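You operate a simulated robot arm through the tools that you are given. There is no shell and no other tool. Be economical: measure what you need, move in short steps, check, and stop when the job is done.

You are at the controls of a simulated two-armed robot. One attempt, no reset.

TASK
Pick up the blue socket wrench with one hand, pass it to the other hand and put it on the front of the sorting table. Put the sample cup marked "608" from the left end of the right bench on the top of the middle kiosk and the sample cup that says "317" on top of the blue pad. Fetch the gauge ring with the largest size on its label from the left part of the left bench and set it on the second level from the bottom of the packing shelf. Put one of the tins from the top of the inspection bench on the right canopy top. Open the middle sample drawer. Do these in any order.

Only the result counts: the job must be done as asked and must still hold three seconds after the hand-in. Knocking over, shifting, dropping, spilling or breaking anything else fails it.

THE ROBOT
Two 7-joint arms with fingered hands on one trunk, on a base that drives. Base frame: it is fixed to the floor where the robot stands at the start and does not move with it; the origin is under the middle of the robot, x ahead of it, y to its left, z up; the surface under the hand at the start is at about z = 900. Readings come in mm, rad, newtons and seconds.
The left shoulder is at the start at [60, 126, 1255], the right one opposite. With the tool pointing down near the work surface each hand reaches from about 340 to 720 mm from the robot's upright axis, wherever it stands, measured 20 degrees to its own side. Places, roughly: blue pad (6x5x4 cm) [-5700, 3000, 800]; blue socket wrench (15x4x12 cm) [500, 0, 1000]; front of the sorting table [-1500, 1600, 800]; gauge ring [-6250, -1000, 750]; middle sample drawer [300, 5800, 500]; right canopy top [-5900, 5500, 1800]; sample cup [-5750, 3000, 750]; second level of the packing shelf [-5100, -2400, 600]; tin [-3500, 6250, 750]; top of the middle kiosk (59x21 cm) [-5200, 2640, 1580]. Payload 2.5 kg a hand.
The TCP of each hand is the grasp point between the finger pads, 30 mm short of the fingertips. In the tool frame z runs along the fingers and y along their closing line. Largest opening 104 mm; the body of the gripper starts 35 mm behind the TCP. The gripper is a hand of 5 fingers: y runs from the thumb to the fingers, the wrist lies at [-15, -104, -178] in the tool frame, and closing takes about 1.5 s.
Orientation is that of the tool frame in the base frame, as a unit quaternion [x, y, z, w]. With the fingers straight down and the wrist toward the robot, the tool's x, y and z point along [0, 1, 0], [1, 0, 0] and [0, 0, -1] of the base frame.

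THE INTERFACE
- The arms move only by the tool jog_arm. It takes "left_rows", "right_rows" or both (then of equal length, played together; a hand with none holds still); each is a list of rows, each a list of 6 numbers: the shift along the base's x, y, z in mm, then the turn, a rotation vector about the base's x, y, z in rad. In form: [[tx, ty, tz, ax, ay, az], ...]. A call has 1 to 12 rows; each row shifts and turns the commanded pose from where the row before left it. "left_jaw" and "right_jaw" are, for a hand that has rows, the closure, from 0 (fully open) to 1 (shut), set as the call begins (left out, the last holds). Each row takes 0.2 s and may step no farther than 50 mm and 0.15 rad from the row before; otherwise, or with a gripper value out of range, the whole call is refused. Where a pose cannot be reached the arm comes as near as it can. A force on the tool above 40 N (or 10 N above the force at the start of the call, whichever is more), or a blocked arm, ends the call early, and 0.2 s more pass. Each finger travels about 153 mm/s and halts on what it meets, pressing with about 27 N; the grip force reading is that of the motor and also rises with nothing between the fingers. The clock runs only during rows and for 0.2 s after the last one: add rows that do not move to give the fingers time. The reply holds the time, the measured pose of the TCP, the force on the tool along the base axes, the opening and the grip force, in the units named above and with some noise, with the torque about the TCP (base axes, N m) and any sound that the robot's microphone picked up, and new pictures: "pictures" is both (left out), scene, wrist or none (wrist: the cameras of the hands that moved).
- Cameras (640 x 400 px; columns grow to the right, rows downward): "scene" is now at [125.2, -4.2, 1454.4]; the picture's right is [-0.05, -1.00, 0.00], its down [-0.65, 0.04, -0.76] and it looks along [0.76, -0.04, -0.65] (base axes); focal length 286 px, centre (320, 200). "left" rides on the left gripper at [-80, -78, -141] in its tool frame; the picture's right is [-0.78, -0.30, 0.56], its down [0.53, -0.78, 0.33] and it looks along [0.33, 0.56, 0.76] (tool axes); focal length 247 px, centre (320, 200). "right" rides on the right gripper at [80, -78, -141] in its tool frame; the picture's right is [-0.78, 0.30, -0.56], its down [-0.54, -0.78, 0.33] and it looks along [-0.33, 0.56, 0.76] (tool axes); focal length 247 px, centre (320, 200). There is no depth. A picture from a camera that has moved, and an enlarged one, comes with that camera's place and axes in the base frame and with its lens.
- slide_trunk(by): slides the trunk up (or, below 0, down) by that many mm; the arms and the scene camera ride with it, the base frame stays. It gives what a move gives, with no picture.
- roll_base(legs): drives the robot by 1 to 6 legs, each [ahead, left, turn to the left] in mm, mm and rad, along the robot's own axes; the way and the turn of a leg run together, so that a leg with both is an arc; at most 1500 mm and 3.142 rad a leg. The arms and the cameras ride along, it lands a little off, and it stops where it bumps. It gives what a move gives, and a new picture of the scene camera.
- finger_targets(index, middle, ring, little, thumb_bend, thumb_turn, hand): sets how far each is bent, from 0 (flat) to 1 (curled in); at 0.3 the hand is open as for a grip, at 0.7 the pads meet at the TCP. One left out holds its place. A second passes; each finger stops where it meets its share of the squeeze, and holds until it gets a number again. A gripper value or a shape takes the hand back. It gives what a move gives, with no picture; readings hold the bend of each and the force on index, middle, ring, little, thumb and palm. thumb_turn goes from beside the hand (0) to across from the fingers (1), as for a grip.
- hand_shape(shape, hand): the hand has 5 fingers and takes this shape, open, in about a second: jaw (thumb against the fingers, like two jaws); tri (thumb and two fingers); tip (a fingertip pinch); poke (one finger out to press); point (the index stretched); flat (the hand flat); cup (the hand cupped); fist (a fist). The gripper value then closes the fingers along that shape, each until it touches; the sizes above hold for jaw. It gives what a move gives, with no picture.
- head_to(pan, tilt): turns the head with the scene camera to pan (to the left, within 1.501 rad either way) and tilt (down, from -0.506 to 1.204), counted from straight ahead of the robot. It gives what a move gives, and a new picture of the scene camera.
- inspect(camera, box): a new picture of the part [left, top, right, bottom] of that camera's present view, enlarged. It takes no simulated time.
- hand_in(): hands the job in; it is judged then, once.

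Go step by step. Nothing tells you exact positions but the pictures and the camera data: compare them with the known pose of the tool, close in by small moves and look again before you grip or let go. The budget is 186 turns and 260 pictures, counting those below and the enlarged ones. Unless the task says otherwise, let go and move clear before handing in.

The tools are called by a JSON object that holds its "method" and its "body". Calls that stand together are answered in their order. jog_arm: Moves the arms, as the interface text tells. Its arguments: {"type":"object","properties":{"left_rows":{"type":"array","items":{"type":"array","items":{"type":"number"}}},"left_jaw":{"type":"number"},"right_rows":{"type":"array","items":{"type":"array","items":{"type":"number"}}},"right_jaw":{"type":"number"},"pictures":{"type":"string","enum":["both","scene","wrist","none"]}},"required":[]} The other tools are called the same way: slide_trunk (by) slides the trunk up or down; hand_shape (shape, hand) gives the hand a shape; finger_targets (index, middle, ring, little, thumb_bend, thumb_turn, hand) moves the fingers one by one; roll_base (legs) drives the base; head_to (pan, tilt) turns the head that bears the scene camera; inspect (camera, box) takes an enlarged picture of a part of a camera's view; hand_in () hands the job in.

At the start:

```text
clock: 0.0
left_position: [484.5, 217.9, 1118.5]
left_ee_rot: [0.707, 0.707, 0.001, 0.0]
left_wrist_force: [0.1, 0.6, -0.5]
left_torque: [0.0, -0.02, -0.01]
left_gripper_width: 103.5
left_gripper_force: 0.1
left_shape: jaw
left_bend: [0.3, 0.3, 0.3, 0.3, 0.3, 0.98]
left_finger forces: [0.0, 0.0, 0.0, 0.0, 0.1, 0.0]
right_position: [449.3, -171.9, 1185.1]
right_ee_rot: [0.707, 0.707, -0.001, 0.0]
right_wrist_force: [-0.2, 0.4, 0.0]
right_torque: [0.0, 0.04, -0.01]
right_gripper_width: 103.4
right_gripper_force: 0.0
right_shape: jaw
right_bend: [0.3, 0.3, 0.3, 0.3, 0.3, 0.98]
right_finger forces: [0.1, 0.0, 0.1, 0.0, 0.0, 0.1]
trunk travel left (down, up): [-650.0, 290.0]
robot x, y, heading: [1.4, -1.5, 0.001]
head pan, tilt: [-0.054, 0.714]
```

scene: 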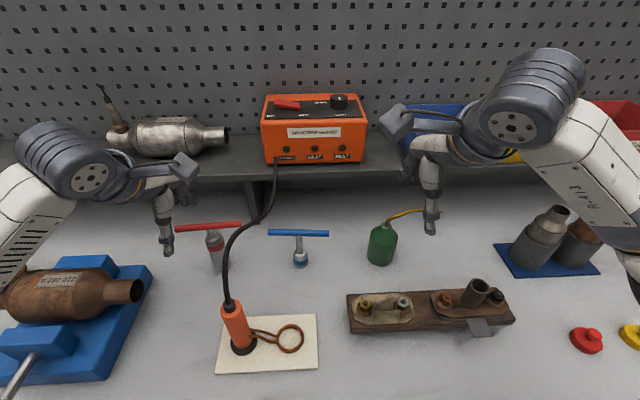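
right: 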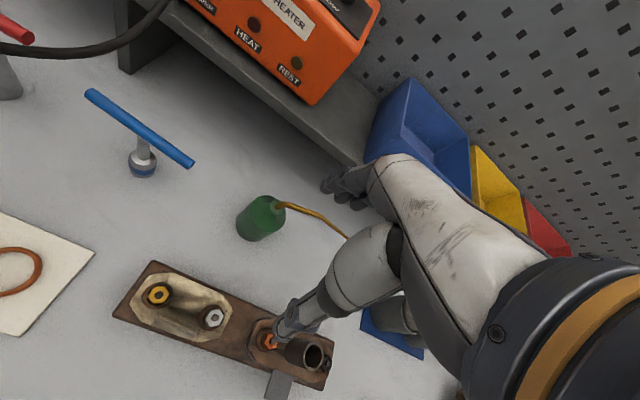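
left: 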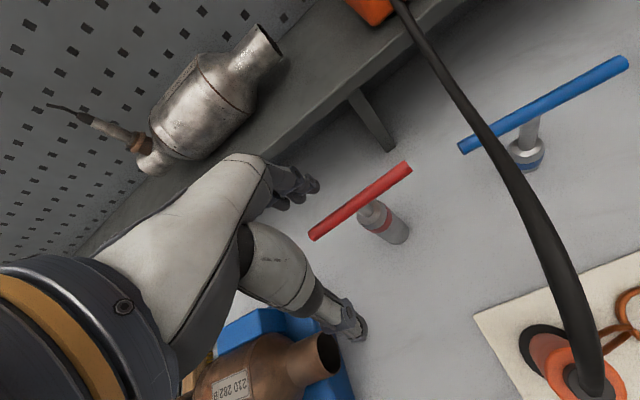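

The blue T-wrench stands upright at about (538, 21), with its handle along y at z≈1010. I'll bring the right hand over the right end of the handle and check it with the wrist camera.

{"method": "jog_arm", "body": {"right_rows": [[22, 36, -20, 0, 0, 0], [22, 36, -20, 0, 0, 0], [22, 36, -20, 0, 0, 0], [22, 36, -20, 0, 0, 0], [0, 0, 0, 0, 0, 0]]}}

```text
clock: 1.2
left_position: [484.2, 218.2, 1119.1]
left_ee_rot: [0.708, 0.707, 0.0, 0.0]
left_wrist_force: [0.0, -0.1, -0.6]
left_torque: [0.0, 0.02, 0.02]
left_gripper_width: 103.7
left_gripper_force: 0.1
left_shape: jaw
left_bend: [0.3, 0.3, 0.3, 0.3, 0.3, 0.98]
left_finger forces: [0.0, 0.0, 0.1, 0.1, 0.0, 0.1]
right_position: [537.0, -26.7, 1103.9]
right_ee_rot: [0.707, 0.707, 0.0, 0.0]
right_wrist_force: [0.6, -0.1, 0.1]
right_torque: [0.01, 0.02, -0.01]
right_gripper_width: 103.7
right_gripper_force: 0.1
right_shape: jaw
right_bend: [0.3, 0.3, 0.3, 0.3, 0.3, 0.98]
right_finger forces: [0.0, 0.0, 0.0, 0.0, 0.0, 0.0]
trunk travel left (down, up): [-650.0, 290.0]
robot x, y, heading: [-1.6, -2.0, -0.004]
head pan, tilt: [-0.054, 0.714]
camera scene: at [125.0, -4.7, 1454.5], right [-0.05, -1.0, 0.0], down [-0.65, 0.04, -0.76], along [0.76, -0.04, -0.65], focal length 286 px, centre (320, 200)
camera right: at [459.9, 53.4, 1244.2], right [0.3, -0.78, 0.56], down [-0.78, -0.53, -0.33], along [0.56, -0.33, -0.76], focal length 247 px, centre (320, 200)
```

scene: 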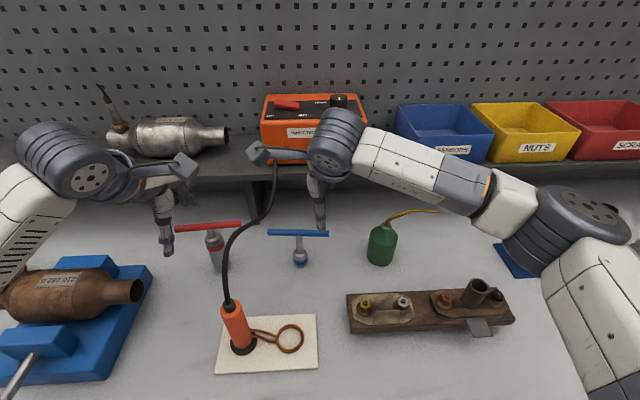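
right: 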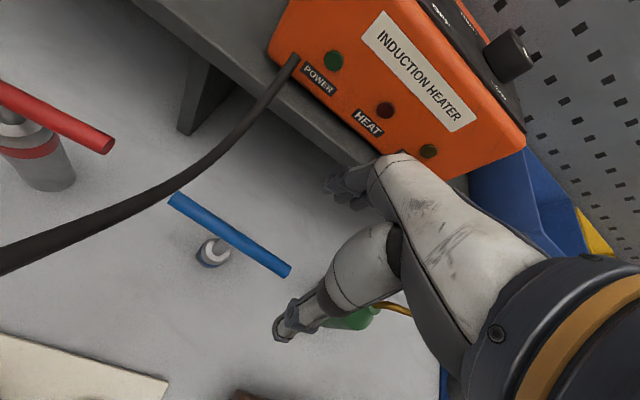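

The handle runs from about (532, -43) to (541, 84) at z≈1014. I'll lower the right hand onto its right end and close.

{"method": "jog_arm", "body": {"right_rows": [[-2, -1, -30, 0, 0, -0.06], [-1, 0, -30, 0, 0, 0], [0, 0, -31, 0, 0, 0], [0, 0, 0, 0, 0, 0]], "pictures": "wrist"}}

{"method": "jog_arm", "body": {"right_rows": [[0, 0, 0, 0, 0, 0], [0, 0, 0, 0, 0, 0], [0, 0, 0, 0, 0, 0], [0, 0, 0, 0, 0, 0], [0, 0, 0, 0, 0, 0], [0, 0, 0, 0, 0, 0], [0, 0, 0, 0, 0, 0], [0, 0, 0, 0, 0, 0]], "right_jaw": 1, "pictures": "wrist"}}

```text
clock: 2.2
left_position: [484.8, 217.5, 1119.5]
left_ee_rot: [0.708, 0.707, 0.001, 0.0]
left_wrist_force: [0.6, -0.2, -0.4]
left_torque: [-0.01, 0.05, 0.02]
left_gripper_width: 103.5
left_gripper_force: 0.1
left_shape: jaw
left_bend: [0.3, 0.3, 0.3, 0.3, 0.3, 0.98]
left_finger forces: [0.0, 0.0, 0.1, 0.1, 0.1, 0.1]
right_position: [533.3, -27.4, 1014.8]
right_ee_rot: [0.728, 0.685, 0.0, 0.0]
right_wrist_force: [0.2, 0.0, -0.6]
right_torque: [0.01, -0.02, 0.0]
right_gripper_width: 103.3
right_gripper_force: 0.0
right_shape: jaw
right_bend: [0.3, 0.3, 0.3, 0.3, 0.3, 0.98]
right_finger forces: [0.0, 0.1, 0.1, 0.0, 0.2, 0.1]
trunk travel left (down, up): [-650.0, 290.0]
robot x, y, heading: [-2.1, -1.7, -0.005]
head pan, tilt: [-0.054, 0.714]
camera right: at [461.7, 55.6, 1155.2], right [0.25, -0.79, 0.56], down [-0.81, -0.49, -0.33], along [0.53, -0.37, -0.76], focal length 247 px, centre (320, 200)
```

right: 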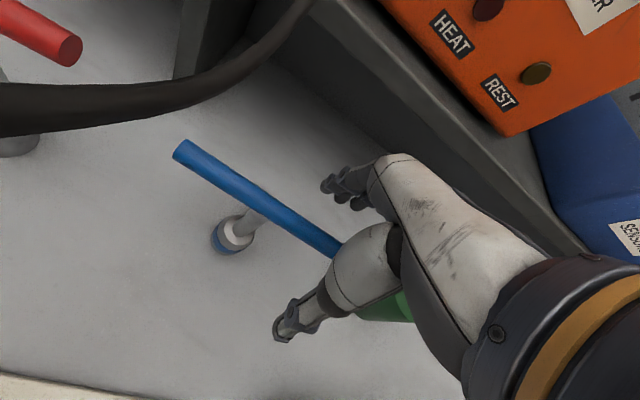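

```text
clock: 4.0
left_position: [484.0, 218.2, 1119.4]
left_ee_rot: [0.707, 0.707, 0.0, 0.0]
left_wrist_force: [-0.3, -0.3, 0.3]
left_torque: [0.01, -0.02, -0.02]
left_gripper_width: 103.7
left_gripper_force: 0.0
left_shape: jaw
left_bend: [0.3, 0.3, 0.3, 0.3, 0.3, 0.98]
left_finger forces: [0.0, 0.0, 0.0, 0.1, 0.1, 0.0]
right_position: [534.4, -29.5, 1014.8]
right_ee_rot: [0.728, 0.686, 0.001, 0.0]
right_wrist_force: [0.3, -0.1, -0.2]
right_torque: [-0.01, -0.01, -0.02]
right_gripper_width: 3.6
right_gripper_force: 27.2
right_shape: jaw
right_bend: [0.72, 0.7, 0.7, 0.7, 0.76, 1.0]
right_finger forces: [13.2, 0.5, 0.1, 0.1, 18.6, 0.1]
trunk travel left (down, up): [-650.0, 290.0]
robot x, y, heading: [0.2, -2.3, 0.001]
head pan, tilt: [-0.054, 0.714]
camera right: at [461.8, 55.7, 1155.4], right [0.25, -0.79, 0.56], down [-0.81, -0.49, -0.33], along [0.53, -0.37, -0.76], focal length 247 px, centre (320, 200)
```

right: 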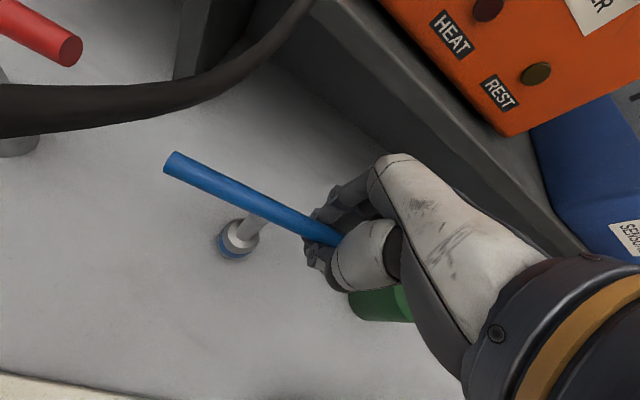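

The grip only catches the end with the index and thumb. I'll reopen, move toward the centre of the handle and grip again.

{"method": "jog_arm", "body": {"right_rows": [[0, 0, 0, 0, 0, 0], [0, 0, 0, 0, 0, 0], [0, 0, 0, 0, 0, 0], [0, 0, 0, 0, 0, 0], [0, 0, 0, 0, 0, 0], [0, 0, 0, 0, 0, 0], [2, 11, 0, 0, 0, 0], [0, 11, 0, 0, 0, 0], [0, 0, 0, 0, 0, 0]], "right_jaw": 0, "pictures": "wrist"}}

{"method": "jog_arm", "body": {"right_rows": [[0, 0, 0, 0, 0, 0], [0, 0, 0, 0, 0, 0], [0, 0, 0, 0, 0, 0], [0, 0, 0, 0, 0, 0], [0, 0, 0, 0, 0, 0], [0, 0, 0, 0, 0, 0], [0, 0, 0, 0, 0, 0], [0, 0, 0, 0, 0, 0]], "right_jaw": 1, "pictures": "wrist"}}

```text
clock: 6.0
left_position: [484.8, 217.9, 1119.7]
left_ee_rot: [0.707, 0.707, 0.0, 0.0]
left_wrist_force: [-0.7, -0.4, 0.0]
left_torque: [-0.03, 0.0, -0.03]
left_gripper_width: 103.7
left_gripper_force: 0.1
left_shape: jaw
left_bend: [0.3, 0.3, 0.3, 0.3, 0.3, 0.98]
left_finger forces: [0.0, 0.0, 0.0, 0.0, 0.0, 0.0]
right_position: [536.9, -7.8, 1015.0]
right_ee_rot: [0.728, 0.685, 0.0, 0.0]
right_wrist_force: [0.3, 0.0, -0.2]
right_torque: [0.03, 0.01, 0.0]
right_gripper_width: 103.8
right_gripper_force: 0.1
right_shape: jaw
right_bend: [0.3, 0.3, 0.3, 0.3, 0.3, 0.98]
right_finger forces: [0.0, 0.0, 0.0, 0.0, 0.1, 0.1]
trunk travel left (down, up): [-650.0, 290.0]
robot x, y, heading: [-2.5, -1.9, -0.004]
head pan, tilt: [-0.054, 0.714]
camera right: at [464.4, 77.4, 1155.3], right [0.25, -0.79, 0.56], down [-0.81, -0.49, -0.33], along [0.53, -0.37, -0.76], focal length 247 px, centre (320, 200)
```

right: 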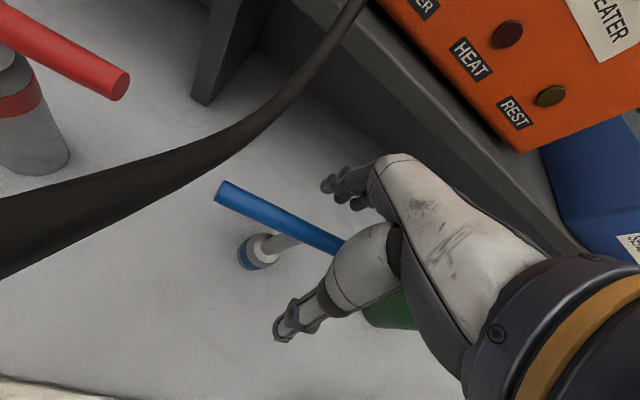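

```text
clock: 7.8
left_position: [484.0, 219.0, 1120.0]
left_ee_rot: [0.707, 0.707, 0.0, -0.001]
left_wrist_force: [0.2, 0.6, -0.6]
left_torque: [0.02, 0.01, -0.03]
left_gripper_width: 103.4
left_gripper_force: 0.1
left_shape: jaw
left_bend: [0.3, 0.3, 0.3, 0.3, 0.3, 0.98]
left_finger forces: [0.0, 0.0, 0.0, 0.0, 0.1, 0.1]
right_position: [536.8, -6.8, 1015.1]
right_ee_rot: [0.727, 0.686, 0.0, 0.0]
right_wrist_force: [0.2, 0.1, -2.3]
right_torque: [-0.08, 0.01, -0.01]
right_gripper_width: 5.4
right_gripper_force: 27.1
right_shape: jaw
right_bend: [0.71, 0.7, 0.7, 0.7, 0.77, 1.0]
right_finger forces: [15.0, 2.7, 1.1, 1.5, 19.8, 0.0]
trunk travel left (down, up): [-650.0, 290.0]
robot x, y, heading: [2.0, -0.8, 0.002]
head pan, tilt: [-0.054, 0.714]
camera right: at [464.4, 77.4, 1155.4], right [0.25, -0.79, 0.56], down [-0.81, -0.49, -0.33], along [0.53, -0.37, -0.76], focal length 247 px, centre (320, 200)
```

right: 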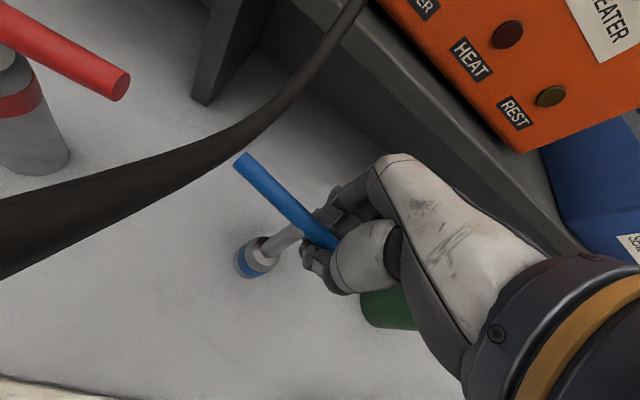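

The handle is now held across all the fingers, though slightly yawed. I'll do a small test lift.

{"method": "jog_arm", "body": {"right_rows": [[0, 0, 10, 0, 0, 0], [0, 0, 15, 0, 0, 0], [0, 0, 15, 0, 0, 0], [0, 0, 20, 0, 0, 0], [0, 0, 0, 0, 0, 0]]}}

```text
clock: 9.0
left_position: [483.4, 217.5, 1119.4]
left_ee_rot: [0.706, 0.708, -0.001, 0.0]
left_wrist_force: [-0.5, -0.1, -1.1]
left_torque: [-0.02, 0.02, 0.03]
left_gripper_width: 103.6
left_gripper_force: 0.1
left_shape: jaw
left_bend: [0.3, 0.3, 0.3, 0.3, 0.3, 0.98]
left_finger forces: [0.0, 0.0, 0.0, 0.0, 0.0, 0.1]
right_position: [537.0, -6.2, 1074.1]
right_ee_rot: [0.728, 0.686, 0.0, 0.0]
right_wrist_force: [-0.4, -0.4, -2.8]
right_torque: [-0.09, -0.01, 0.0]
right_gripper_width: 5.0
right_gripper_force: 27.5
right_shape: jaw
right_bend: [0.71, 0.7, 0.7, 0.7, 0.77, 1.0]
right_finger forces: [15.1, 2.8, 1.1, 1.6, 19.8, 0.0]
trunk travel left (down, up): [-650.0, 290.0]
robot x, y, heading: [-5.0, 0.2, -0.0]
head pan, tilt: [-0.054, 0.714]
camera scene: at [125.5, -4.3, 1454.4], right [-0.05, -1.0, 0.0], down [-0.65, 0.04, -0.76], along [0.76, -0.04, -0.65], focal length 286 px, centre (320, 200)
camera right: at [464.8, 77.2, 1214.1], right [0.25, -0.79, 0.56], down [-0.81, -0.49, -0.33], along [0.53, -0.37, -0.76], focal length 247 px, centre (320, 200)
```

scene: 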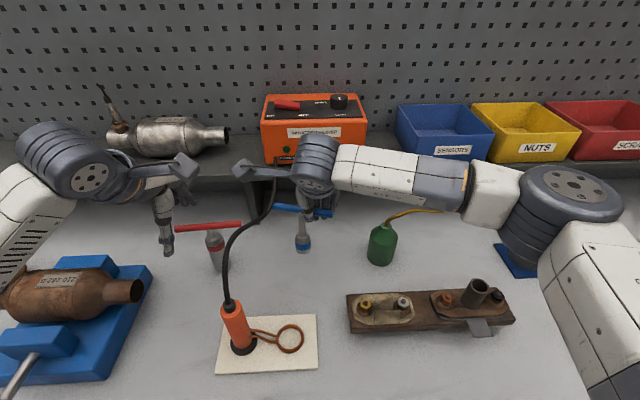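
right: 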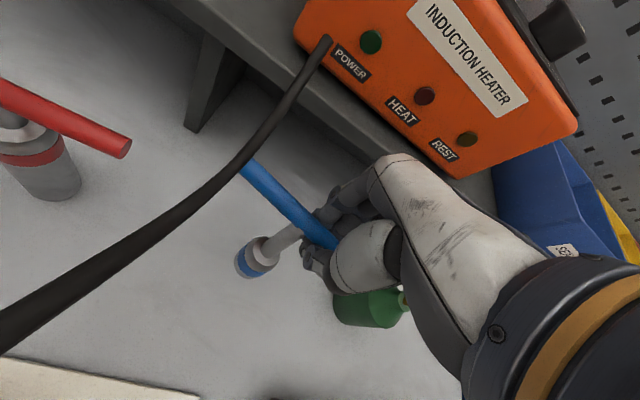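

The wrench is held. I'll move it right, away from the black cable, then up, and raise the left hand too. After that I'll back away for the handover.

{"method": "jog_arm", "body": {"right_rows": [[-5, -30, 0, 0, 0, 0], [-5, -30, 5, 0, 0, 0], [-5, -30, 15, 0, 0, 0], [-5, -10, 30, 0, 0, 0], [-10, 0, 40, 0, 0, 0], [-10, 0, 40, 0, 0, 0], [-20, 0, 10, 0, 0, 0], [-20, 0, 0, 0, 0, 0]], "left_rows": [[0, 0, 25, 0, 0, 0], [0, 0, 25, 0, 0, 0], [0, 0, 25, 0, 0, 0], [0, 0, 25, 0, 0, 0], [0, 0, 0, 0, 0, 0], [0, 0, 0, 0, 0, 0], [0, 0, 0, 0, 0, 0], [0, 0, 0, 0, 0, 0]], "pictures": "none"}}

{"method": "roll_base", "body": {"legs": [[-700, 0, 0]]}}

```text
clock: 10.8
left_position: [485.1, 216.4, 1218.8]
left_ee_rot: [0.708, 0.707, 0.0, 0.0]
left_wrist_force: [0.2, 0.2, -0.4]
left_torque: [0.02, -0.03, 0.02]
left_gripper_width: 104.0
left_gripper_force: 0.0
left_shape: jaw
left_bend: [0.3, 0.3, 0.3, 0.3, 0.3, 0.98]
left_finger forces: [0.0, 0.0, 0.0, 0.0, 0.1, 0.0]
right_position: [456.6, -107.6, 1211.8]
right_ee_rot: [0.728, 0.686, 0.0, 0.001]
right_wrist_force: [-0.4, 0.4, -1.8]
right_torque: [-0.06, -0.01, -0.03]
right_gripper_width: 5.4
right_gripper_force: 27.1
right_shape: jaw
right_bend: [0.71, 0.7, 0.7, 0.7, 0.77, 1.0]
right_finger forces: [15.3, 2.4, 0.8, 1.6, 19.1, 0.0]
trunk travel left (down, up): [-650.0, 290.0]
robot x, y, heading: [-1.5, -2.9, -0.003]
head pan, tilt: [-0.054, 0.714]
```

```text
clock: 14.2
left_position: [-140.5, 240.9, 1209.4]
left_ee_rot: [0.71, 0.704, -0.011, -0.001]
left_wrist_force: [2.6, -2.0, 0.3]
left_torque: [0.08, 0.11, -0.07]
left_gripper_width: 103.9
left_gripper_force: 0.0
left_shape: jaw
left_bend: [0.3, 0.3, 0.3, 0.3, 0.3, 0.98]
left_finger forces: [0.0, 0.0, 0.1, 0.1, 0.0, 0.0]
right_position: [-169.8, -83.1, 1206.2]
right_ee_rot: [0.732, 0.681, -0.013, -0.002]
right_wrist_force: [4.1, -2.7, -3.4]
right_torque: [0.04, 0.23, 0.04]
right_gripper_width: 5.5
right_gripper_force: 27.0
right_shape: jaw
right_bend: [0.71, 0.7, 0.7, 0.7, 0.77, 1.0]
right_finger forces: [16.2, 1.9, 0.4, 1.4, 18.7, 0.1]
trunk travel left (down, up): [-650.0, 290.0]
robot x, y, heading: [-642.9, 16.0, -0.005]
head pan, tilt: [-0.054, 0.714]
stopped in leg 1: the robot was blocked; the commanded pose is now the measured one
camera scene: at [-496.6, 26.5, 1454.6], right [-0.06, -1.0, 0.01], down [-0.67, 0.03, -0.74], along [0.74, -0.05, -0.67], focal length 286 px, centre (320, 200)
```

scene: 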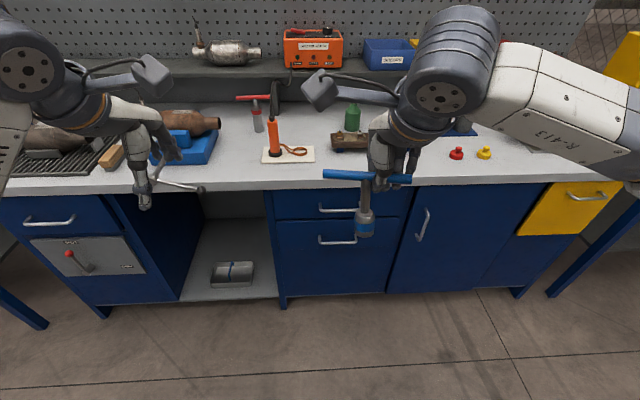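

I bumped something behind me, so I'll ease forward a little and look around.

{"method": "roll_base", "body": {"legs": [[80, 0, 0]]}}

{"method": "head_to", "body": {"pan": 1.5, "tilt": 0.45}}

{"method": "head_to", "body": {"pan": -1.5, "tilt": 0.45}}

```text
clock: 14.9
left_position: [-139.1, 244.0, 1209.6]
left_ee_rot: [0.708, 0.706, -0.01, 0.001]
left_wrist_force: [-1.1, -0.4, 0.6]
left_torque: [0.03, -0.01, 0.02]
left_gripper_width: 103.7
left_gripper_force: 0.0
left_shape: jaw
left_bend: [0.3, 0.3, 0.3, 0.3, 0.3, 0.98]
left_finger forces: [0.1, 0.0, 0.0, 0.0, 0.0, 0.0]
right_position: [-170.4, -80.3, 1206.9]
right_ee_rot: [0.731, 0.682, -0.011, 0.0]
right_wrist_force: [-0.7, -1.5, -2.7]
right_torque: [-0.05, 0.0, -0.03]
right_gripper_width: 5.4
right_gripper_force: 27.4
right_shape: jaw
right_bend: [0.71, 0.7, 0.7, 0.7, 0.77, 1.0]
right_finger forces: [16.2, 1.9, 0.3, 1.4, 18.3, 0.0]
trunk travel left (down, up): [-650.0, 290.0]
robot x, y, heading: [-635.2, 14.6, -0.001]
head pan, tilt: [-0.054, 0.714]
stopped in leg 1: the robot was blocked; the commanded pose is now the measured one
camera scene: at [-498.0, 28.5, 1453.1], right [-0.06, -1.0, 0.01], down [-0.66, 0.03, -0.75], along [0.75, -0.05, -0.66], focal length 286 px, centre (320, 200)
```

scene: 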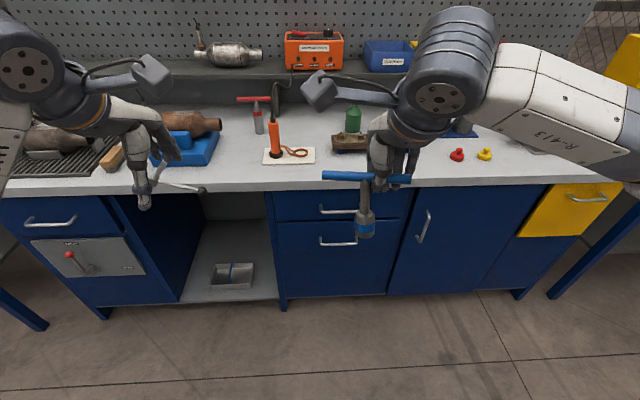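

```text
clock: 16.6
left_position: [-140.0, 242.5, 1209.5]
left_ee_rot: [0.709, 0.705, -0.01, 0.0]
left_wrist_force: [0.3, 0.0, -0.7]
left_torque: [-0.01, 0.0, -0.03]
left_gripper_width: 104.0
left_gripper_force: 0.2
left_shape: jaw
left_bend: [0.3, 0.3, 0.3, 0.3, 0.3, 0.98]
left_finger forces: [0.0, 0.0, 0.0, 0.0, 0.0, 0.0]
right_position: [-170.3, -82.2, 1205.6]
right_ee_rot: [0.731, 0.682, -0.011, 0.0]
right_wrist_force: [0.1, 0.4, -2.2]
right_torque: [-0.05, -0.01, -0.03]
right_gripper_width: 5.5
right_gripper_force: 27.4
right_shape: jaw
right_bend: [0.71, 0.7, 0.7, 0.7, 0.77, 1.0]
right_finger forces: [16.3, 2.0, 0.2, 1.5, 18.3, 0.0]
trunk travel left (down, up): [-650.0, 290.0]
robot x, y, heading: [-635.7, 15.9, -0.005]
head pan, tilt: [1.499, 0.45]
camera scene: at [-574.6, 124.5, 1475.6], right [1.0, -0.08, -0.01], down [-0.04, -0.45, -0.89], along [0.06, 0.89, -0.45], focal length 286 px, centre (320, 200)
```

scene: 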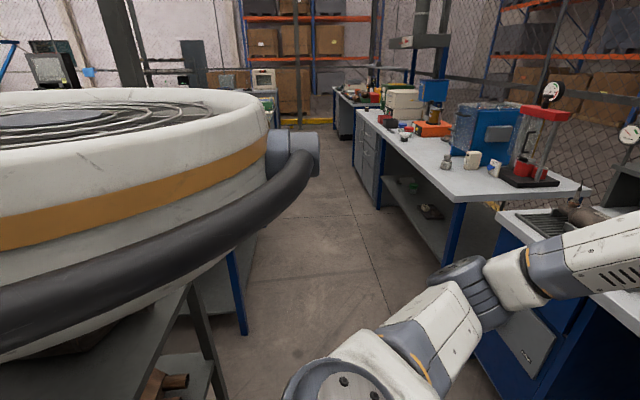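

```text
clock: 19.2
left_position: [-140.6, 242.6, 1210.3]
left_ee_rot: [0.71, 0.704, -0.01, 0.0]
left_wrist_force: [0.1, 0.6, 0.2]
left_torque: [0.0, -0.01, 0.02]
left_gripper_width: 103.9
left_gripper_force: 0.1
left_shape: jaw
left_bend: [0.3, 0.3, 0.3, 0.3, 0.3, 0.98]
left_finger forces: [0.0, 0.0, 0.1, 0.1, 0.1, 0.0]
right_position: [-170.6, -82.6, 1205.8]
right_ee_rot: [0.73, 0.683, -0.011, -0.002]
right_wrist_force: [0.2, 0.0, -2.0]
right_torque: [-0.01, 0.0, 0.02]
right_gripper_width: 5.7
right_gripper_force: 26.7
right_shape: jaw
right_bend: [0.71, 0.7, 0.7, 0.7, 0.77, 1.0]
right_finger forces: [16.2, 1.8, 0.2, 1.6, 18.5, 0.0]
trunk travel left (down, up): [-650.0, 290.0]
robot x, y, heading: [-636.1, 16.4, -0.004]
head pan, tilt: [-1.499, 0.45]
camera scene: at [-575.4, -58.9, 1478.3], right [-1.0, -0.07, 0.01], down [-0.04, 0.42, -0.91], along [0.06, -0.9, -0.42], focal length 286 px, centre (320, 200)
```

scene: 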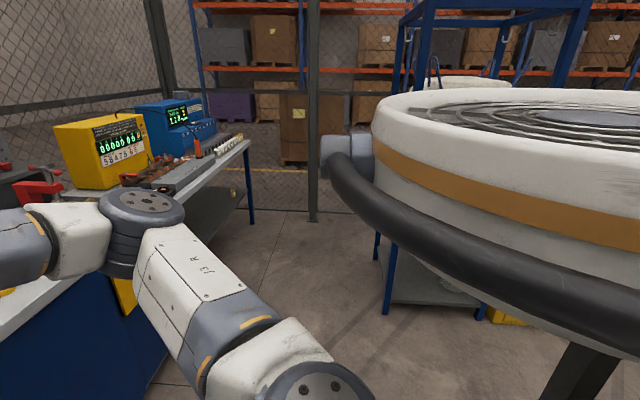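

A bench with blue legs is behind me. I'll try moving forward again.

{"method": "roll_base", "body": {"legs": [[120, 0, 0]]}}

```text
clock: 20.4
left_position: [-30.6, 228.3, 1218.1]
left_ee_rot: [0.709, 0.705, -0.001, -0.001]
left_wrist_force: [1.3, -0.4, 0.5]
left_torque: [0.01, -0.02, -0.01]
left_gripper_width: 103.8
left_gripper_force: 0.1
left_shape: jaw
left_bend: [0.3, 0.3, 0.3, 0.3, 0.3, 0.98]
left_finger forces: [0.1, 0.0, 0.0, 0.0, 0.0, 0.0]
right_position: [-61.9, -95.2, 1209.6]
right_ee_rot: [0.731, 0.683, -0.001, -0.001]
right_wrist_force: [0.5, 1.1, -3.8]
right_torque: [-0.04, 0.01, 0.01]
right_gripper_width: 5.4
right_gripper_force: 26.5
right_shape: jaw
right_bend: [0.71, 0.7, 0.7, 0.7, 0.77, 1.0]
right_finger forces: [16.4, 1.8, 0.3, 1.6, 18.4, 0.0]
trunk travel left (down, up): [-650.0, 290.0]
robot x, y, heading: [-518.5, 14.8, -0.006]
head pan, tilt: [-1.499, 0.45]
camera scene: at [-469.0, -76.5, 1477.7], right [-1.0, -0.07, 0.0], down [-0.03, 0.43, -0.9], along [0.06, -0.9, -0.44], focal length 286 px, centre (320, 200)
```

scene: 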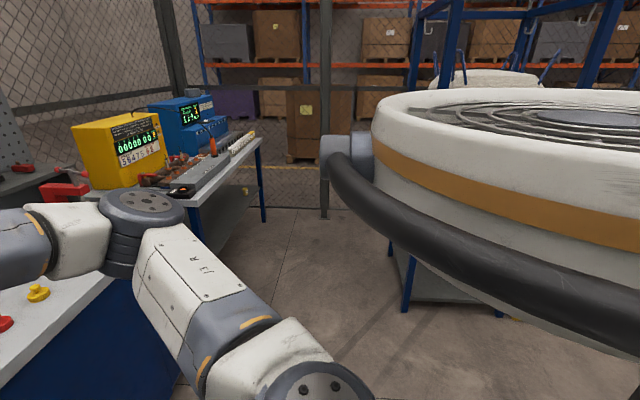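

I'm free now. Next I'll look at the held wrench for the handover.

{"method": "head_to", "body": {"pan": 0, "tilt": 0.5}}

{"method": "inspect", "body": {"camera": "right", "box": [0, 0, 640, 400]}}

```text
clock: 22.0
left_position: [-29.6, 229.7, 1218.6]
left_ee_rot: [0.709, 0.705, -0.001, 0.0]
left_wrist_force: [-0.1, -0.7, 0.7]
left_torque: [0.01, 0.05, 0.0]
left_gripper_width: 103.6
left_gripper_force: 0.0
left_shape: jaw
left_bend: [0.3, 0.3, 0.3, 0.3, 0.3, 0.98]
left_finger forces: [0.0, 0.1, 0.0, 0.0, 0.1, 0.1]
right_position: [-60.2, -95.2, 1209.6]
right_ee_rot: [0.731, 0.683, -0.001, -0.001]
right_wrist_force: [0.0, 0.2, -2.0]
right_torque: [-0.06, 0.02, -0.03]
right_gripper_width: 5.4
right_gripper_force: 26.8
right_shape: jaw
right_bend: [0.71, 0.7, 0.7, 0.7, 0.77, 1.0]
right_finger forces: [16.4, 1.9, 0.3, 1.6, 18.4, 0.1]
trunk travel left (down, up): [-650.0, 290.0]
robot x, y, heading: [-518.6, 18.0, -0.009]
head pan, tilt: [0.0, 0.499]
camera scene: at [-384.9, 15.2, 1473.2], right [-0.01, -1.0, 0.0], down [-0.48, 0.0, -0.88], along [0.88, 0.0, -0.48], focal length 286 px, centre (320, 200)
```

scene: 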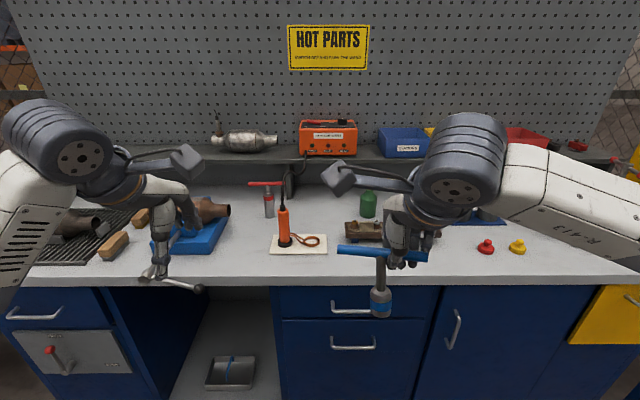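

```text
1.00 times, centred on (320, 200) of right (not enlarged: the box is as wide or as high as the picture)
camera zoom: at [-132.3, -9.5, 1351.0], right [0.25, -0.79, 0.56], down [-0.81, -0.48, -0.33], along [0.53, -0.37, -0.76], focal length 247 px, centre (320, 200)
```

zoom: 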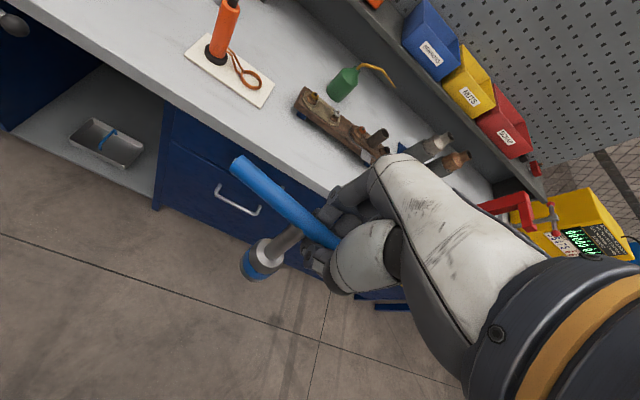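

The handle's left end is at about (-31, -14, 1191). I'll yaw the right hand so the handle lies along y, and bring the tilted left hand to a standoff beyond the left end.

{"method": "jog_arm", "body": {"right_rows": [[0, 0, 0, 0, 0, 0.1], [0, 0, 0, 0, 0, 0.1], [0, 0, 0, 0, 0, 0.1], [0, 0, 0, 0, 0, 0], [0, 0, 0, 0, 0, 0], [0, 0, 0, 0, 0, 0], [0, 0, 0, 0, 0, 0]], "left_rows": [[0, 0, 20, 0, 0, 0], [0, 0, 20, -0.12, 0, 0], [-6, -40, 20, -0.12, 0, 0], [-6, -40, 10, -0.12, 0, 0], [-6, -40, 0, -0.12, 0, 0], [-6, -40, 0, -0.12, 0, 0], [-4, -30, 0, 0, 0, 0]]}}

```text
clock: 23.6
left_position: [-60.1, 38.0, 1289.9]
left_ee_rot: [0.677, 0.673, -0.21, 0.21]
left_wrist_force: [0.2, 0.1, -0.2]
left_torque: [0.0, -0.01, -0.01]
left_gripper_width: 103.8
left_gripper_force: 0.0
left_shape: jaw
left_bend: [0.3, 0.3, 0.3, 0.3, 0.3, 0.98]
left_finger forces: [0.0, 0.0, 0.0, 0.1, 0.0, 0.0]
right_position: [-59.8, -95.0, 1209.7]
right_ee_rot: [0.621, 0.784, -0.002, 0.0]
right_wrist_force: [-0.6, -0.9, -2.8]
right_torque: [-0.06, 0.0, -0.01]
right_gripper_width: 5.3
right_gripper_force: 27.3
right_shape: jaw
right_bend: [0.71, 0.7, 0.7, 0.7, 0.77, 1.0]
right_finger forces: [16.4, 1.9, 0.3, 1.5, 18.3, 0.0]
trunk travel left (down, up): [-650.0, 290.0]
robot x, y, heading: [-517.8, 16.3, -0.003]
head pan, tilt: [0.0, 0.499]
camera scene: at [-384.9, 14.5, 1473.2], right [0.0, -1.0, 0.0], down [-0.48, 0.0, -0.88], along [0.88, 0.0, -0.48], focal length 286 px, centre (320, 200)
camera right: at [-154.2, -35.1, 1351.1], right [0.47, -0.69, 0.56], down [-0.63, -0.7, -0.33], along [0.61, -0.2, -0.76], focal length 247 px, centre (320, 200)
camera left: at [-137.0, 50.5, 1450.0], right [-0.3, -0.95, -0.02], down [-0.77, 0.26, -0.58], along [0.56, -0.16, -0.82], focal length 247 px, centre (320, 200)
```

scene: 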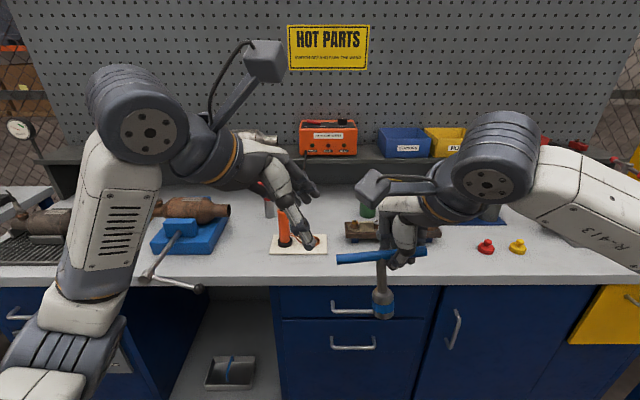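
right: 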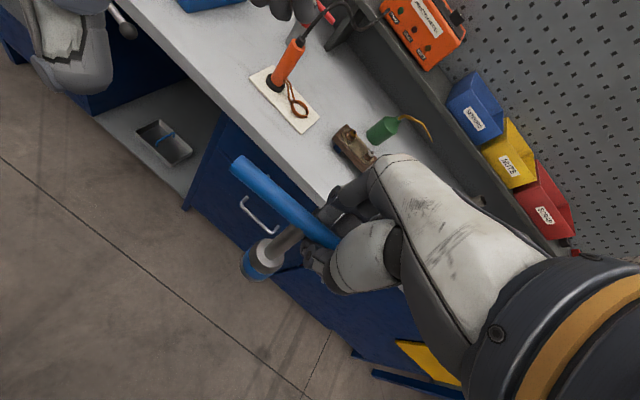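
left: 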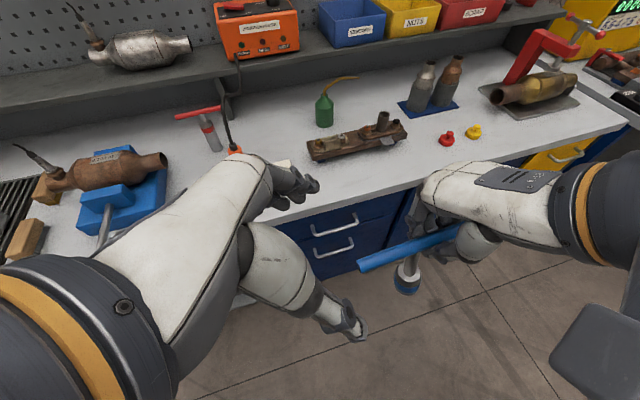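

The handle's left end is at (-59, -12, 1197). I'll bring the left hand in along its own axis and stop just short to check.

{"method": "jog_arm", "body": {"left_rows": [[0, -15, -22, 0, 0, 0], [0, -15, -22, 0, 0, 0], [0, -15, -22, 0, 0, 0], [0, -8, -12, 0, 0, 0], [0, 0, 0, 0, 0, 0]]}}

```text
clock: 24.8
left_position: [-60.2, -15.7, 1210.6]
left_ee_rot: [0.678, 0.673, -0.209, 0.21]
left_wrist_force: [0.6, 0.3, -0.1]
left_torque: [0.01, -0.04, -0.04]
left_gripper_width: 103.6
left_gripper_force: 0.1
left_shape: jaw
left_bend: [0.3, 0.3, 0.3, 0.3, 0.3, 0.98]
left_finger forces: [0.0, 0.1, 0.0, 0.0, 0.0, 0.1]
right_position: [-61.2, -96.0, 1210.6]
right_ee_rot: [0.62, 0.785, -0.002, 0.0]
right_wrist_force: [0.6, -1.3, -3.1]
right_torque: [-0.01, 0.0, 0.03]
right_gripper_width: 5.6
right_gripper_force: 26.7
right_shape: jaw
right_bend: [0.71, 0.7, 0.7, 0.7, 0.77, 1.0]
right_finger forces: [16.4, 2.0, 0.2, 1.5, 18.4, 0.1]
trunk travel left (down, up): [-650.0, 290.0]
robot x, y, heading: [-519.1, 11.8, -0.005]
head pan, tilt: [0.0, 0.499]
camera scene: at [-384.9, 15.2, 1473.2], right [0.0, -1.0, 0.0], down [-0.48, 0.0, -0.88], along [0.88, 0.0, -0.48], focal length 286 px, centre (320, 200)
camera left: at [-136.5, -2.4, 1371.4], right [-0.3, -0.95, -0.02], down [-0.77, 0.26, -0.58], along [0.56, -0.16, -0.82], focal length 247 px, centre (320, 200)
```

scene: 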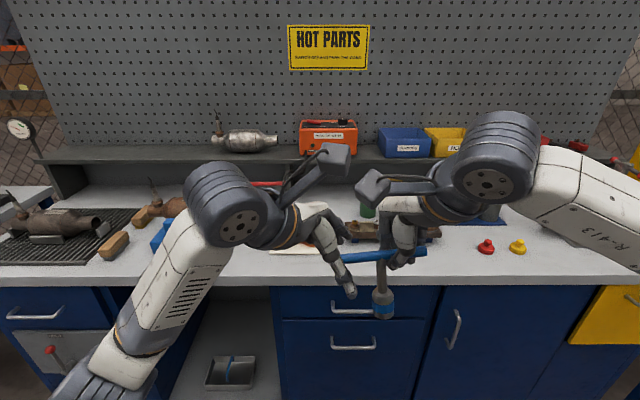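
left: 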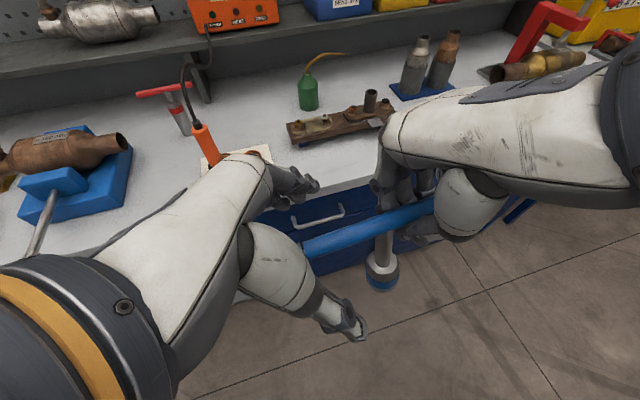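

The handle end is between the left fingers. I'll advance a bit more and close.

{"method": "jog_arm", "body": {"left_rows": [[0, -8, -6, 0, 0, 0], [0, -7, -6, 0, 0, 0], [0, 0, 0, 0, 0, 0]], "pictures": "none"}}

{"method": "jog_arm", "body": {"left_rows": [[0, 0, 0, 0, 0, 0], [0, 0, 0, 0, 0, 0], [0, 0, 0, 0, 0, 0], [0, 0, 0, 0, 0, 0], [0, 0, 0, 0, 0, 0], [0, 0, 0, 0, 0, 0], [0, 0, 0, 0, 0, 0], [0, 0, 0, 0, 0, 0]], "left_jaw": 1, "pictures": "wrist"}}

```text
clock: 25.6
left_position: [-57.8, -29.8, 1198.0]
left_ee_rot: [0.678, 0.672, -0.21, 0.209]
left_wrist_force: [-0.2, -0.4, -0.2]
left_torque: [-0.01, 0.03, 0.03]
left_gripper_width: 104.1
left_gripper_force: 0.0
left_shape: jaw
left_bend: [0.3, 0.3, 0.3, 0.3, 0.3, 0.98]
left_finger forces: [0.0, 0.0, 0.1, 0.0, 0.0, 0.0]
right_position: [-60.1, -95.1, 1210.1]
right_ee_rot: [0.621, 0.784, -0.002, -0.001]
right_wrist_force: [1.0, 1.2, -2.0]
right_torque: [-0.01, 0.0, 0.02]
right_gripper_width: 5.4
right_gripper_force: 26.4
right_shape: jaw
right_bend: [0.71, 0.7, 0.7, 0.7, 0.77, 1.0]
right_finger forces: [16.4, 1.9, 0.2, 1.5, 18.4, 0.0]
trunk travel left (down, up): [-650.0, 290.0]
robot x, y, heading: [-515.5, 14.1, 0.001]
head pan, tilt: [0.0, 0.499]
```

```text
clock: 27.4
left_position: [-58.7, -29.6, 1198.2]
left_ee_rot: [0.678, 0.673, -0.209, 0.21]
left_wrist_force: [-1.1, -2.3, 0.7]
left_torque: [-0.03, 0.01, 0.06]
left_gripper_width: 0.0
left_gripper_force: 27.3
left_shape: jaw
left_bend: [0.7, 0.7, 0.7, 0.7, 0.73, 1.0]
left_finger forces: [5.1, 0.1, 0.0, 0.0, 2.3, 0.0]
right_position: [-60.3, -95.2, 1209.9]
right_ee_rot: [0.621, 0.784, -0.002, -0.001]
right_wrist_force: [1.8, 0.9, -0.9]
right_torque: [0.09, -0.02, -0.14]
right_gripper_width: 5.2
right_gripper_force: 26.7
right_shape: jaw
right_bend: [0.72, 0.7, 0.7, 0.7, 0.78, 1.0]
right_finger forces: [9.1, 2.0, 0.5, 0.9, 17.7, 0.0]
trunk travel left (down, up): [-650.0, 290.0]
robot x, y, heading: [-518.0, 19.2, -0.005]
head pan, tilt: [0.0, 0.499]
camera left: at [-135.8, -16.5, 1359.6], right [-0.3, -0.95, -0.02], down [-0.77, 0.26, -0.58], along [0.56, -0.16, -0.82], focal length 247 px, centre (320, 200)
```

left: 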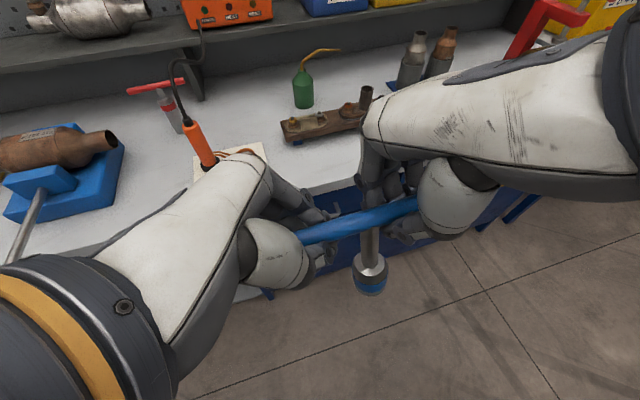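

The left grip is weak because it is too close to the end. I'll open, shift 18 mm further along the handle and close again.

{"method": "jog_arm", "body": {"left_rows": [[0, 0, 0, 0, 0, 0], [0, 0, 0, 0, 0, 0], [0, 0, 0, 0, 0, 0], [0, 0, 0, 0, 0, 0], [0, 0, 0, 0, 0, 0], [0, 0, 0, 0, 0, 0], [0, -9, 0, 0, 0, 0], [0, -9, 0, 0, 0, 0], [0, 0, 0, 0, 0, 0]], "left_jaw": 0, "pictures": "wrist"}}

{"method": "jog_arm", "body": {"left_rows": [[0, 0, 0, 0, 0, 0], [0, 0, 0, 0, 0, 0], [0, 0, 0, 0, 0, 0], [0, 0, 0, 0, 0, 0], [0, 0, 0, 0, 0, 0], [0, 0, 0, 0, 0, 0], [0, 0, 0, 0, 0, 0], [0, 0, 0, 0, 0, 0]], "left_jaw": 1, "pictures": "wrist"}}

```text
clock: 29.4
left_position: [-58.0, -46.8, 1198.1]
left_ee_rot: [0.678, 0.673, -0.209, 0.21]
left_wrist_force: [0.8, -1.4, -0.1]
left_torque: [-0.01, 0.02, -0.03]
left_gripper_width: 103.9
left_gripper_force: 0.1
left_shape: jaw
left_bend: [0.3, 0.3, 0.3, 0.3, 0.3, 0.98]
left_finger forces: [0.0, 0.1, 0.0, 0.0, 0.0, 0.0]
right_position: [-61.8, -94.9, 1210.2]
right_ee_rot: [0.62, 0.784, -0.002, -0.001]
right_wrist_force: [0.7, -0.4, -1.6]
right_torque: [-0.07, 0.02, 0.03]
right_gripper_width: 5.4
right_gripper_force: 27.6
right_shape: jaw
right_bend: [0.72, 0.7, 0.7, 0.7, 0.78, 1.0]
right_finger forces: [6.2, 2.0, 0.2, 1.5, 17.9, 0.1]
trunk travel left (down, up): [-650.0, 290.0]
robot x, y, heading: [-516.0, 16.5, -0.007]
head pan, tilt: [0.0, 0.499]
camera left: at [-135.9, -33.4, 1359.1], right [-0.3, -0.95, -0.02], down [-0.77, 0.26, -0.58], along [0.56, -0.16, -0.82], focal length 247 px, centre (320, 200)
```

left: 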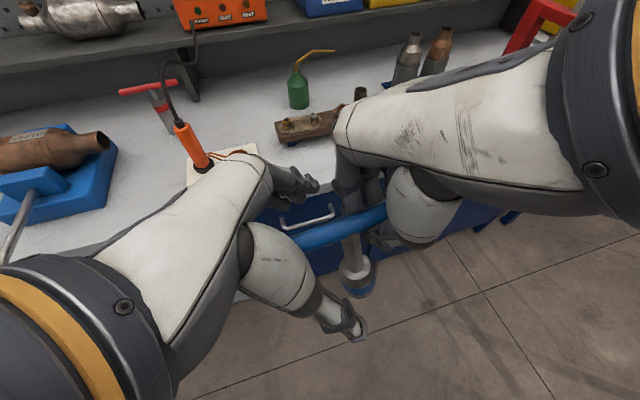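

```text
clock: 31.2
left_position: [-57.7, -46.8, 1198.2]
left_ee_rot: [0.678, 0.673, -0.21, 0.21]
left_wrist_force: [-1.7, -0.9, -0.2]
left_torque: [0.0, 0.03, 0.02]
left_gripper_width: 0.1
left_gripper_force: 26.9
left_shape: jaw
left_bend: [0.7, 0.7, 0.7, 0.7, 0.73, 1.0]
left_finger forces: [4.4, 0.1, 0.1, 0.0, 5.5, 0.0]
right_position: [-61.0, -95.8, 1210.0]
right_ee_rot: [0.621, 0.784, -0.003, -0.001]
right_wrist_force: [1.6, 0.9, -0.7]
right_torque: [0.05, -0.03, -0.1]
right_gripper_width: 5.5
right_gripper_force: 26.4
right_shape: jaw
right_bend: [0.72, 0.7, 0.7, 0.7, 0.78, 1.0]
right_finger forces: [9.9, 1.7, 0.1, 0.8, 17.0, 0.0]
trunk travel left (down, up): [-650.0, 290.0]
robot x, y, heading: [-516.4, 14.6, -0.008]
head pan, tilt: [0.0, 0.499]
camera left: at [-136.0, -33.4, 1359.0], right [-0.3, -0.95, -0.02], down [-0.77, 0.26, -0.58], along [0.56, -0.16, -0.82], focal length 247 px, centre (320, 200)
```

left: 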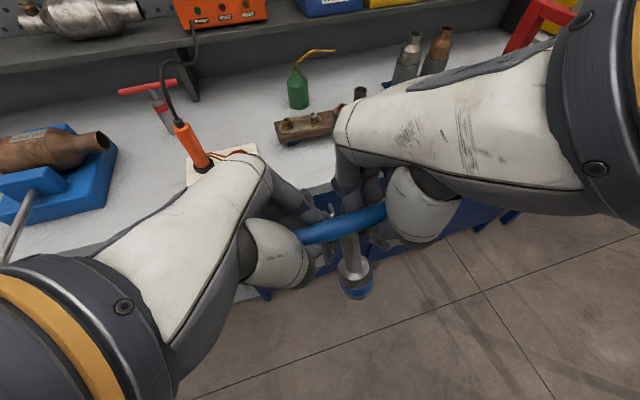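

The left pinch is light, so I'll curl the left fingers further around the handle with individual targets.

{"method": "finger_targets", "body": {"hand": "left", "index": 0.9, "middle": 0.9, "ring": 0.9, "little": 0.9, "thumb_bend": 0.9}}

{"method": "inspect", "body": {"camera": "left", "box": [220, 130, 480, 300]}}

{"method": "inspect", "body": {"camera": "scene", "box": [260, 180, 480, 330]}}

```text
clock: 32.2
left_position: [-57.6, -47.2, 1197.1]
left_ee_rot: [0.678, 0.673, -0.21, 0.21]
left_wrist_force: [-1.9, -1.4, -1.8]
left_torque: [-0.06, -0.01, -0.01]
left_gripper_width: 0.0
left_gripper_force: 0.8
left_shape: fingers
left_bend: [0.75, 0.79, 0.9, 0.9, 0.81, 1.0]
left_finger forces: [0.0, 0.0, 1.9, 0.0, 0.0, 0.1]
right_position: [-61.2, -94.3, 1210.4]
right_ee_rot: [0.621, 0.784, -0.001, -0.001]
right_wrist_force: [0.6, 2.5, 0.3]
right_torque: [0.18, -0.01, 0.0]
right_gripper_width: 5.3
right_gripper_force: 26.9
right_shape: jaw
right_bend: [0.72, 0.7, 0.7, 0.7, 0.79, 1.0]
right_finger forces: [7.1, 1.5, 0.7, 1.9, 16.0, 0.1]
trunk travel left (down, up): [-650.0, 290.0]
robot x, y, heading: [-517.2, 16.3, -0.007]
head pan, tilt: [0.0, 0.499]
```

```text
2.35 times, centred on (350, 215) of left
camera zoom: at [-136.0, -33.4, 1359.0], right [-0.3, -0.95, -0.02], down [-0.77, 0.26, -0.58], along [0.56, -0.16, -0.82], focal length 581 px, centre (249, 165)
```

zoom: 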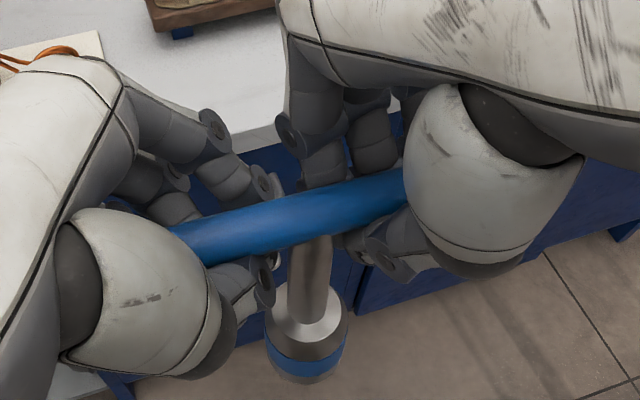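

```text
2.67 times, centred on (370, 255) of scene
camera zoom: at [-384.9, 15.2, 1473.2], right [0.0, -1.0, 0.0], down [-0.48, 0.0, -0.88], along [0.88, 0.0, -0.48], focal length 763 px, centre (187, 53)
```

zoom: 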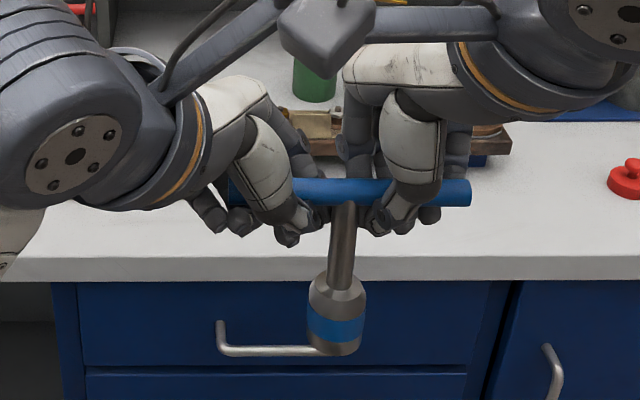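

Both pinches close beneath the handle, so the handle sits deeper in the left hand than I thought. I'll open the left hand, raise it about 12 mm and look before closing.

{"method": "jog_arm", "body": {"left_rows": [[0, 0, 0, 0, 0, 0], [0, 0, 0, 0, 0, 0], [0, 0, 0, 0, 0, 0], [0, 0, 0, 0, 0, 0], [0, 0, 0, 0, 0, 0], [0, 0, 0, 0, 0, 0], [0, 0, 0, 0, 0, 0], [0, 3, 12, 0, 0, 0], [0, 0, 0, 0, 0, 0]], "left_jaw": 0, "pictures": "none"}}

{"method": "inspect", "body": {"camera": "left", "box": [220, 130, 480, 300]}}

{"method": "inspect", "body": {"camera": "scene", "box": [260, 180, 480, 330]}}

```text
clock: 34.2
left_position: [-57.5, -42.7, 1210.2]
left_ee_rot: [0.678, 0.673, -0.21, 0.211]
left_wrist_force: [-0.2, -0.3, 0.2]
left_torque: [0.01, 0.02, -0.01]
left_gripper_width: 103.6
left_gripper_force: 0.1
left_shape: jaw
left_bend: [0.3, 0.3, 0.3, 0.3, 0.3, 0.98]
left_finger forces: [0.0, 0.1, 0.0, 0.0, 0.0, 0.0]
right_position: [-60.9, -94.9, 1209.4]
right_ee_rot: [0.621, 0.784, -0.002, 0.0]
right_wrist_force: [0.2, -0.4, -2.2]
right_torque: [-0.03, 0.0, 0.0]
right_gripper_width: 5.2
right_gripper_force: 27.1
right_shape: jaw
right_bend: [0.72, 0.7, 0.7, 0.7, 0.79, 1.0]
right_finger forces: [6.4, 0.2, 0.0, 1.5, 16.5, 0.0]
trunk travel left (down, up): [-650.0, 290.0]
robot x, y, heading: [-518.8, 13.4, -0.005]
head pan, tilt: [0.0, 0.499]
```

```text
2.35 times, centred on (350, 215) of left
camera zoom: at [-136.1, -29.7, 1371.5], right [-0.3, -0.95, -0.02], down [-0.77, 0.26, -0.58], along [0.56, -0.16, -0.82], focal length 581 px, centre (249, 165)
```

zoom: 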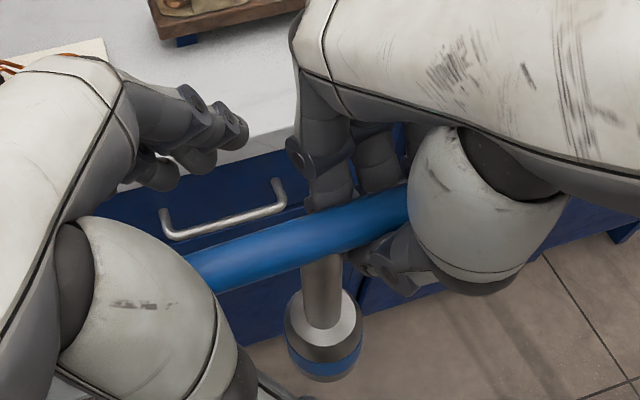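

```text
2.67 times, centred on (370, 255) of scene
camera zoom: at [-384.8, 15.3, 1473.2], right [0.0, -1.0, 0.0], down [-0.48, 0.0, -0.88], along [0.88, 0.0, -0.48], focal length 763 px, centre (187, 53)
```

zoom: 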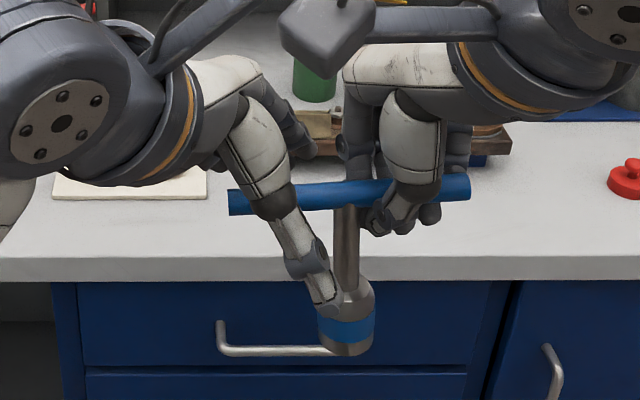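

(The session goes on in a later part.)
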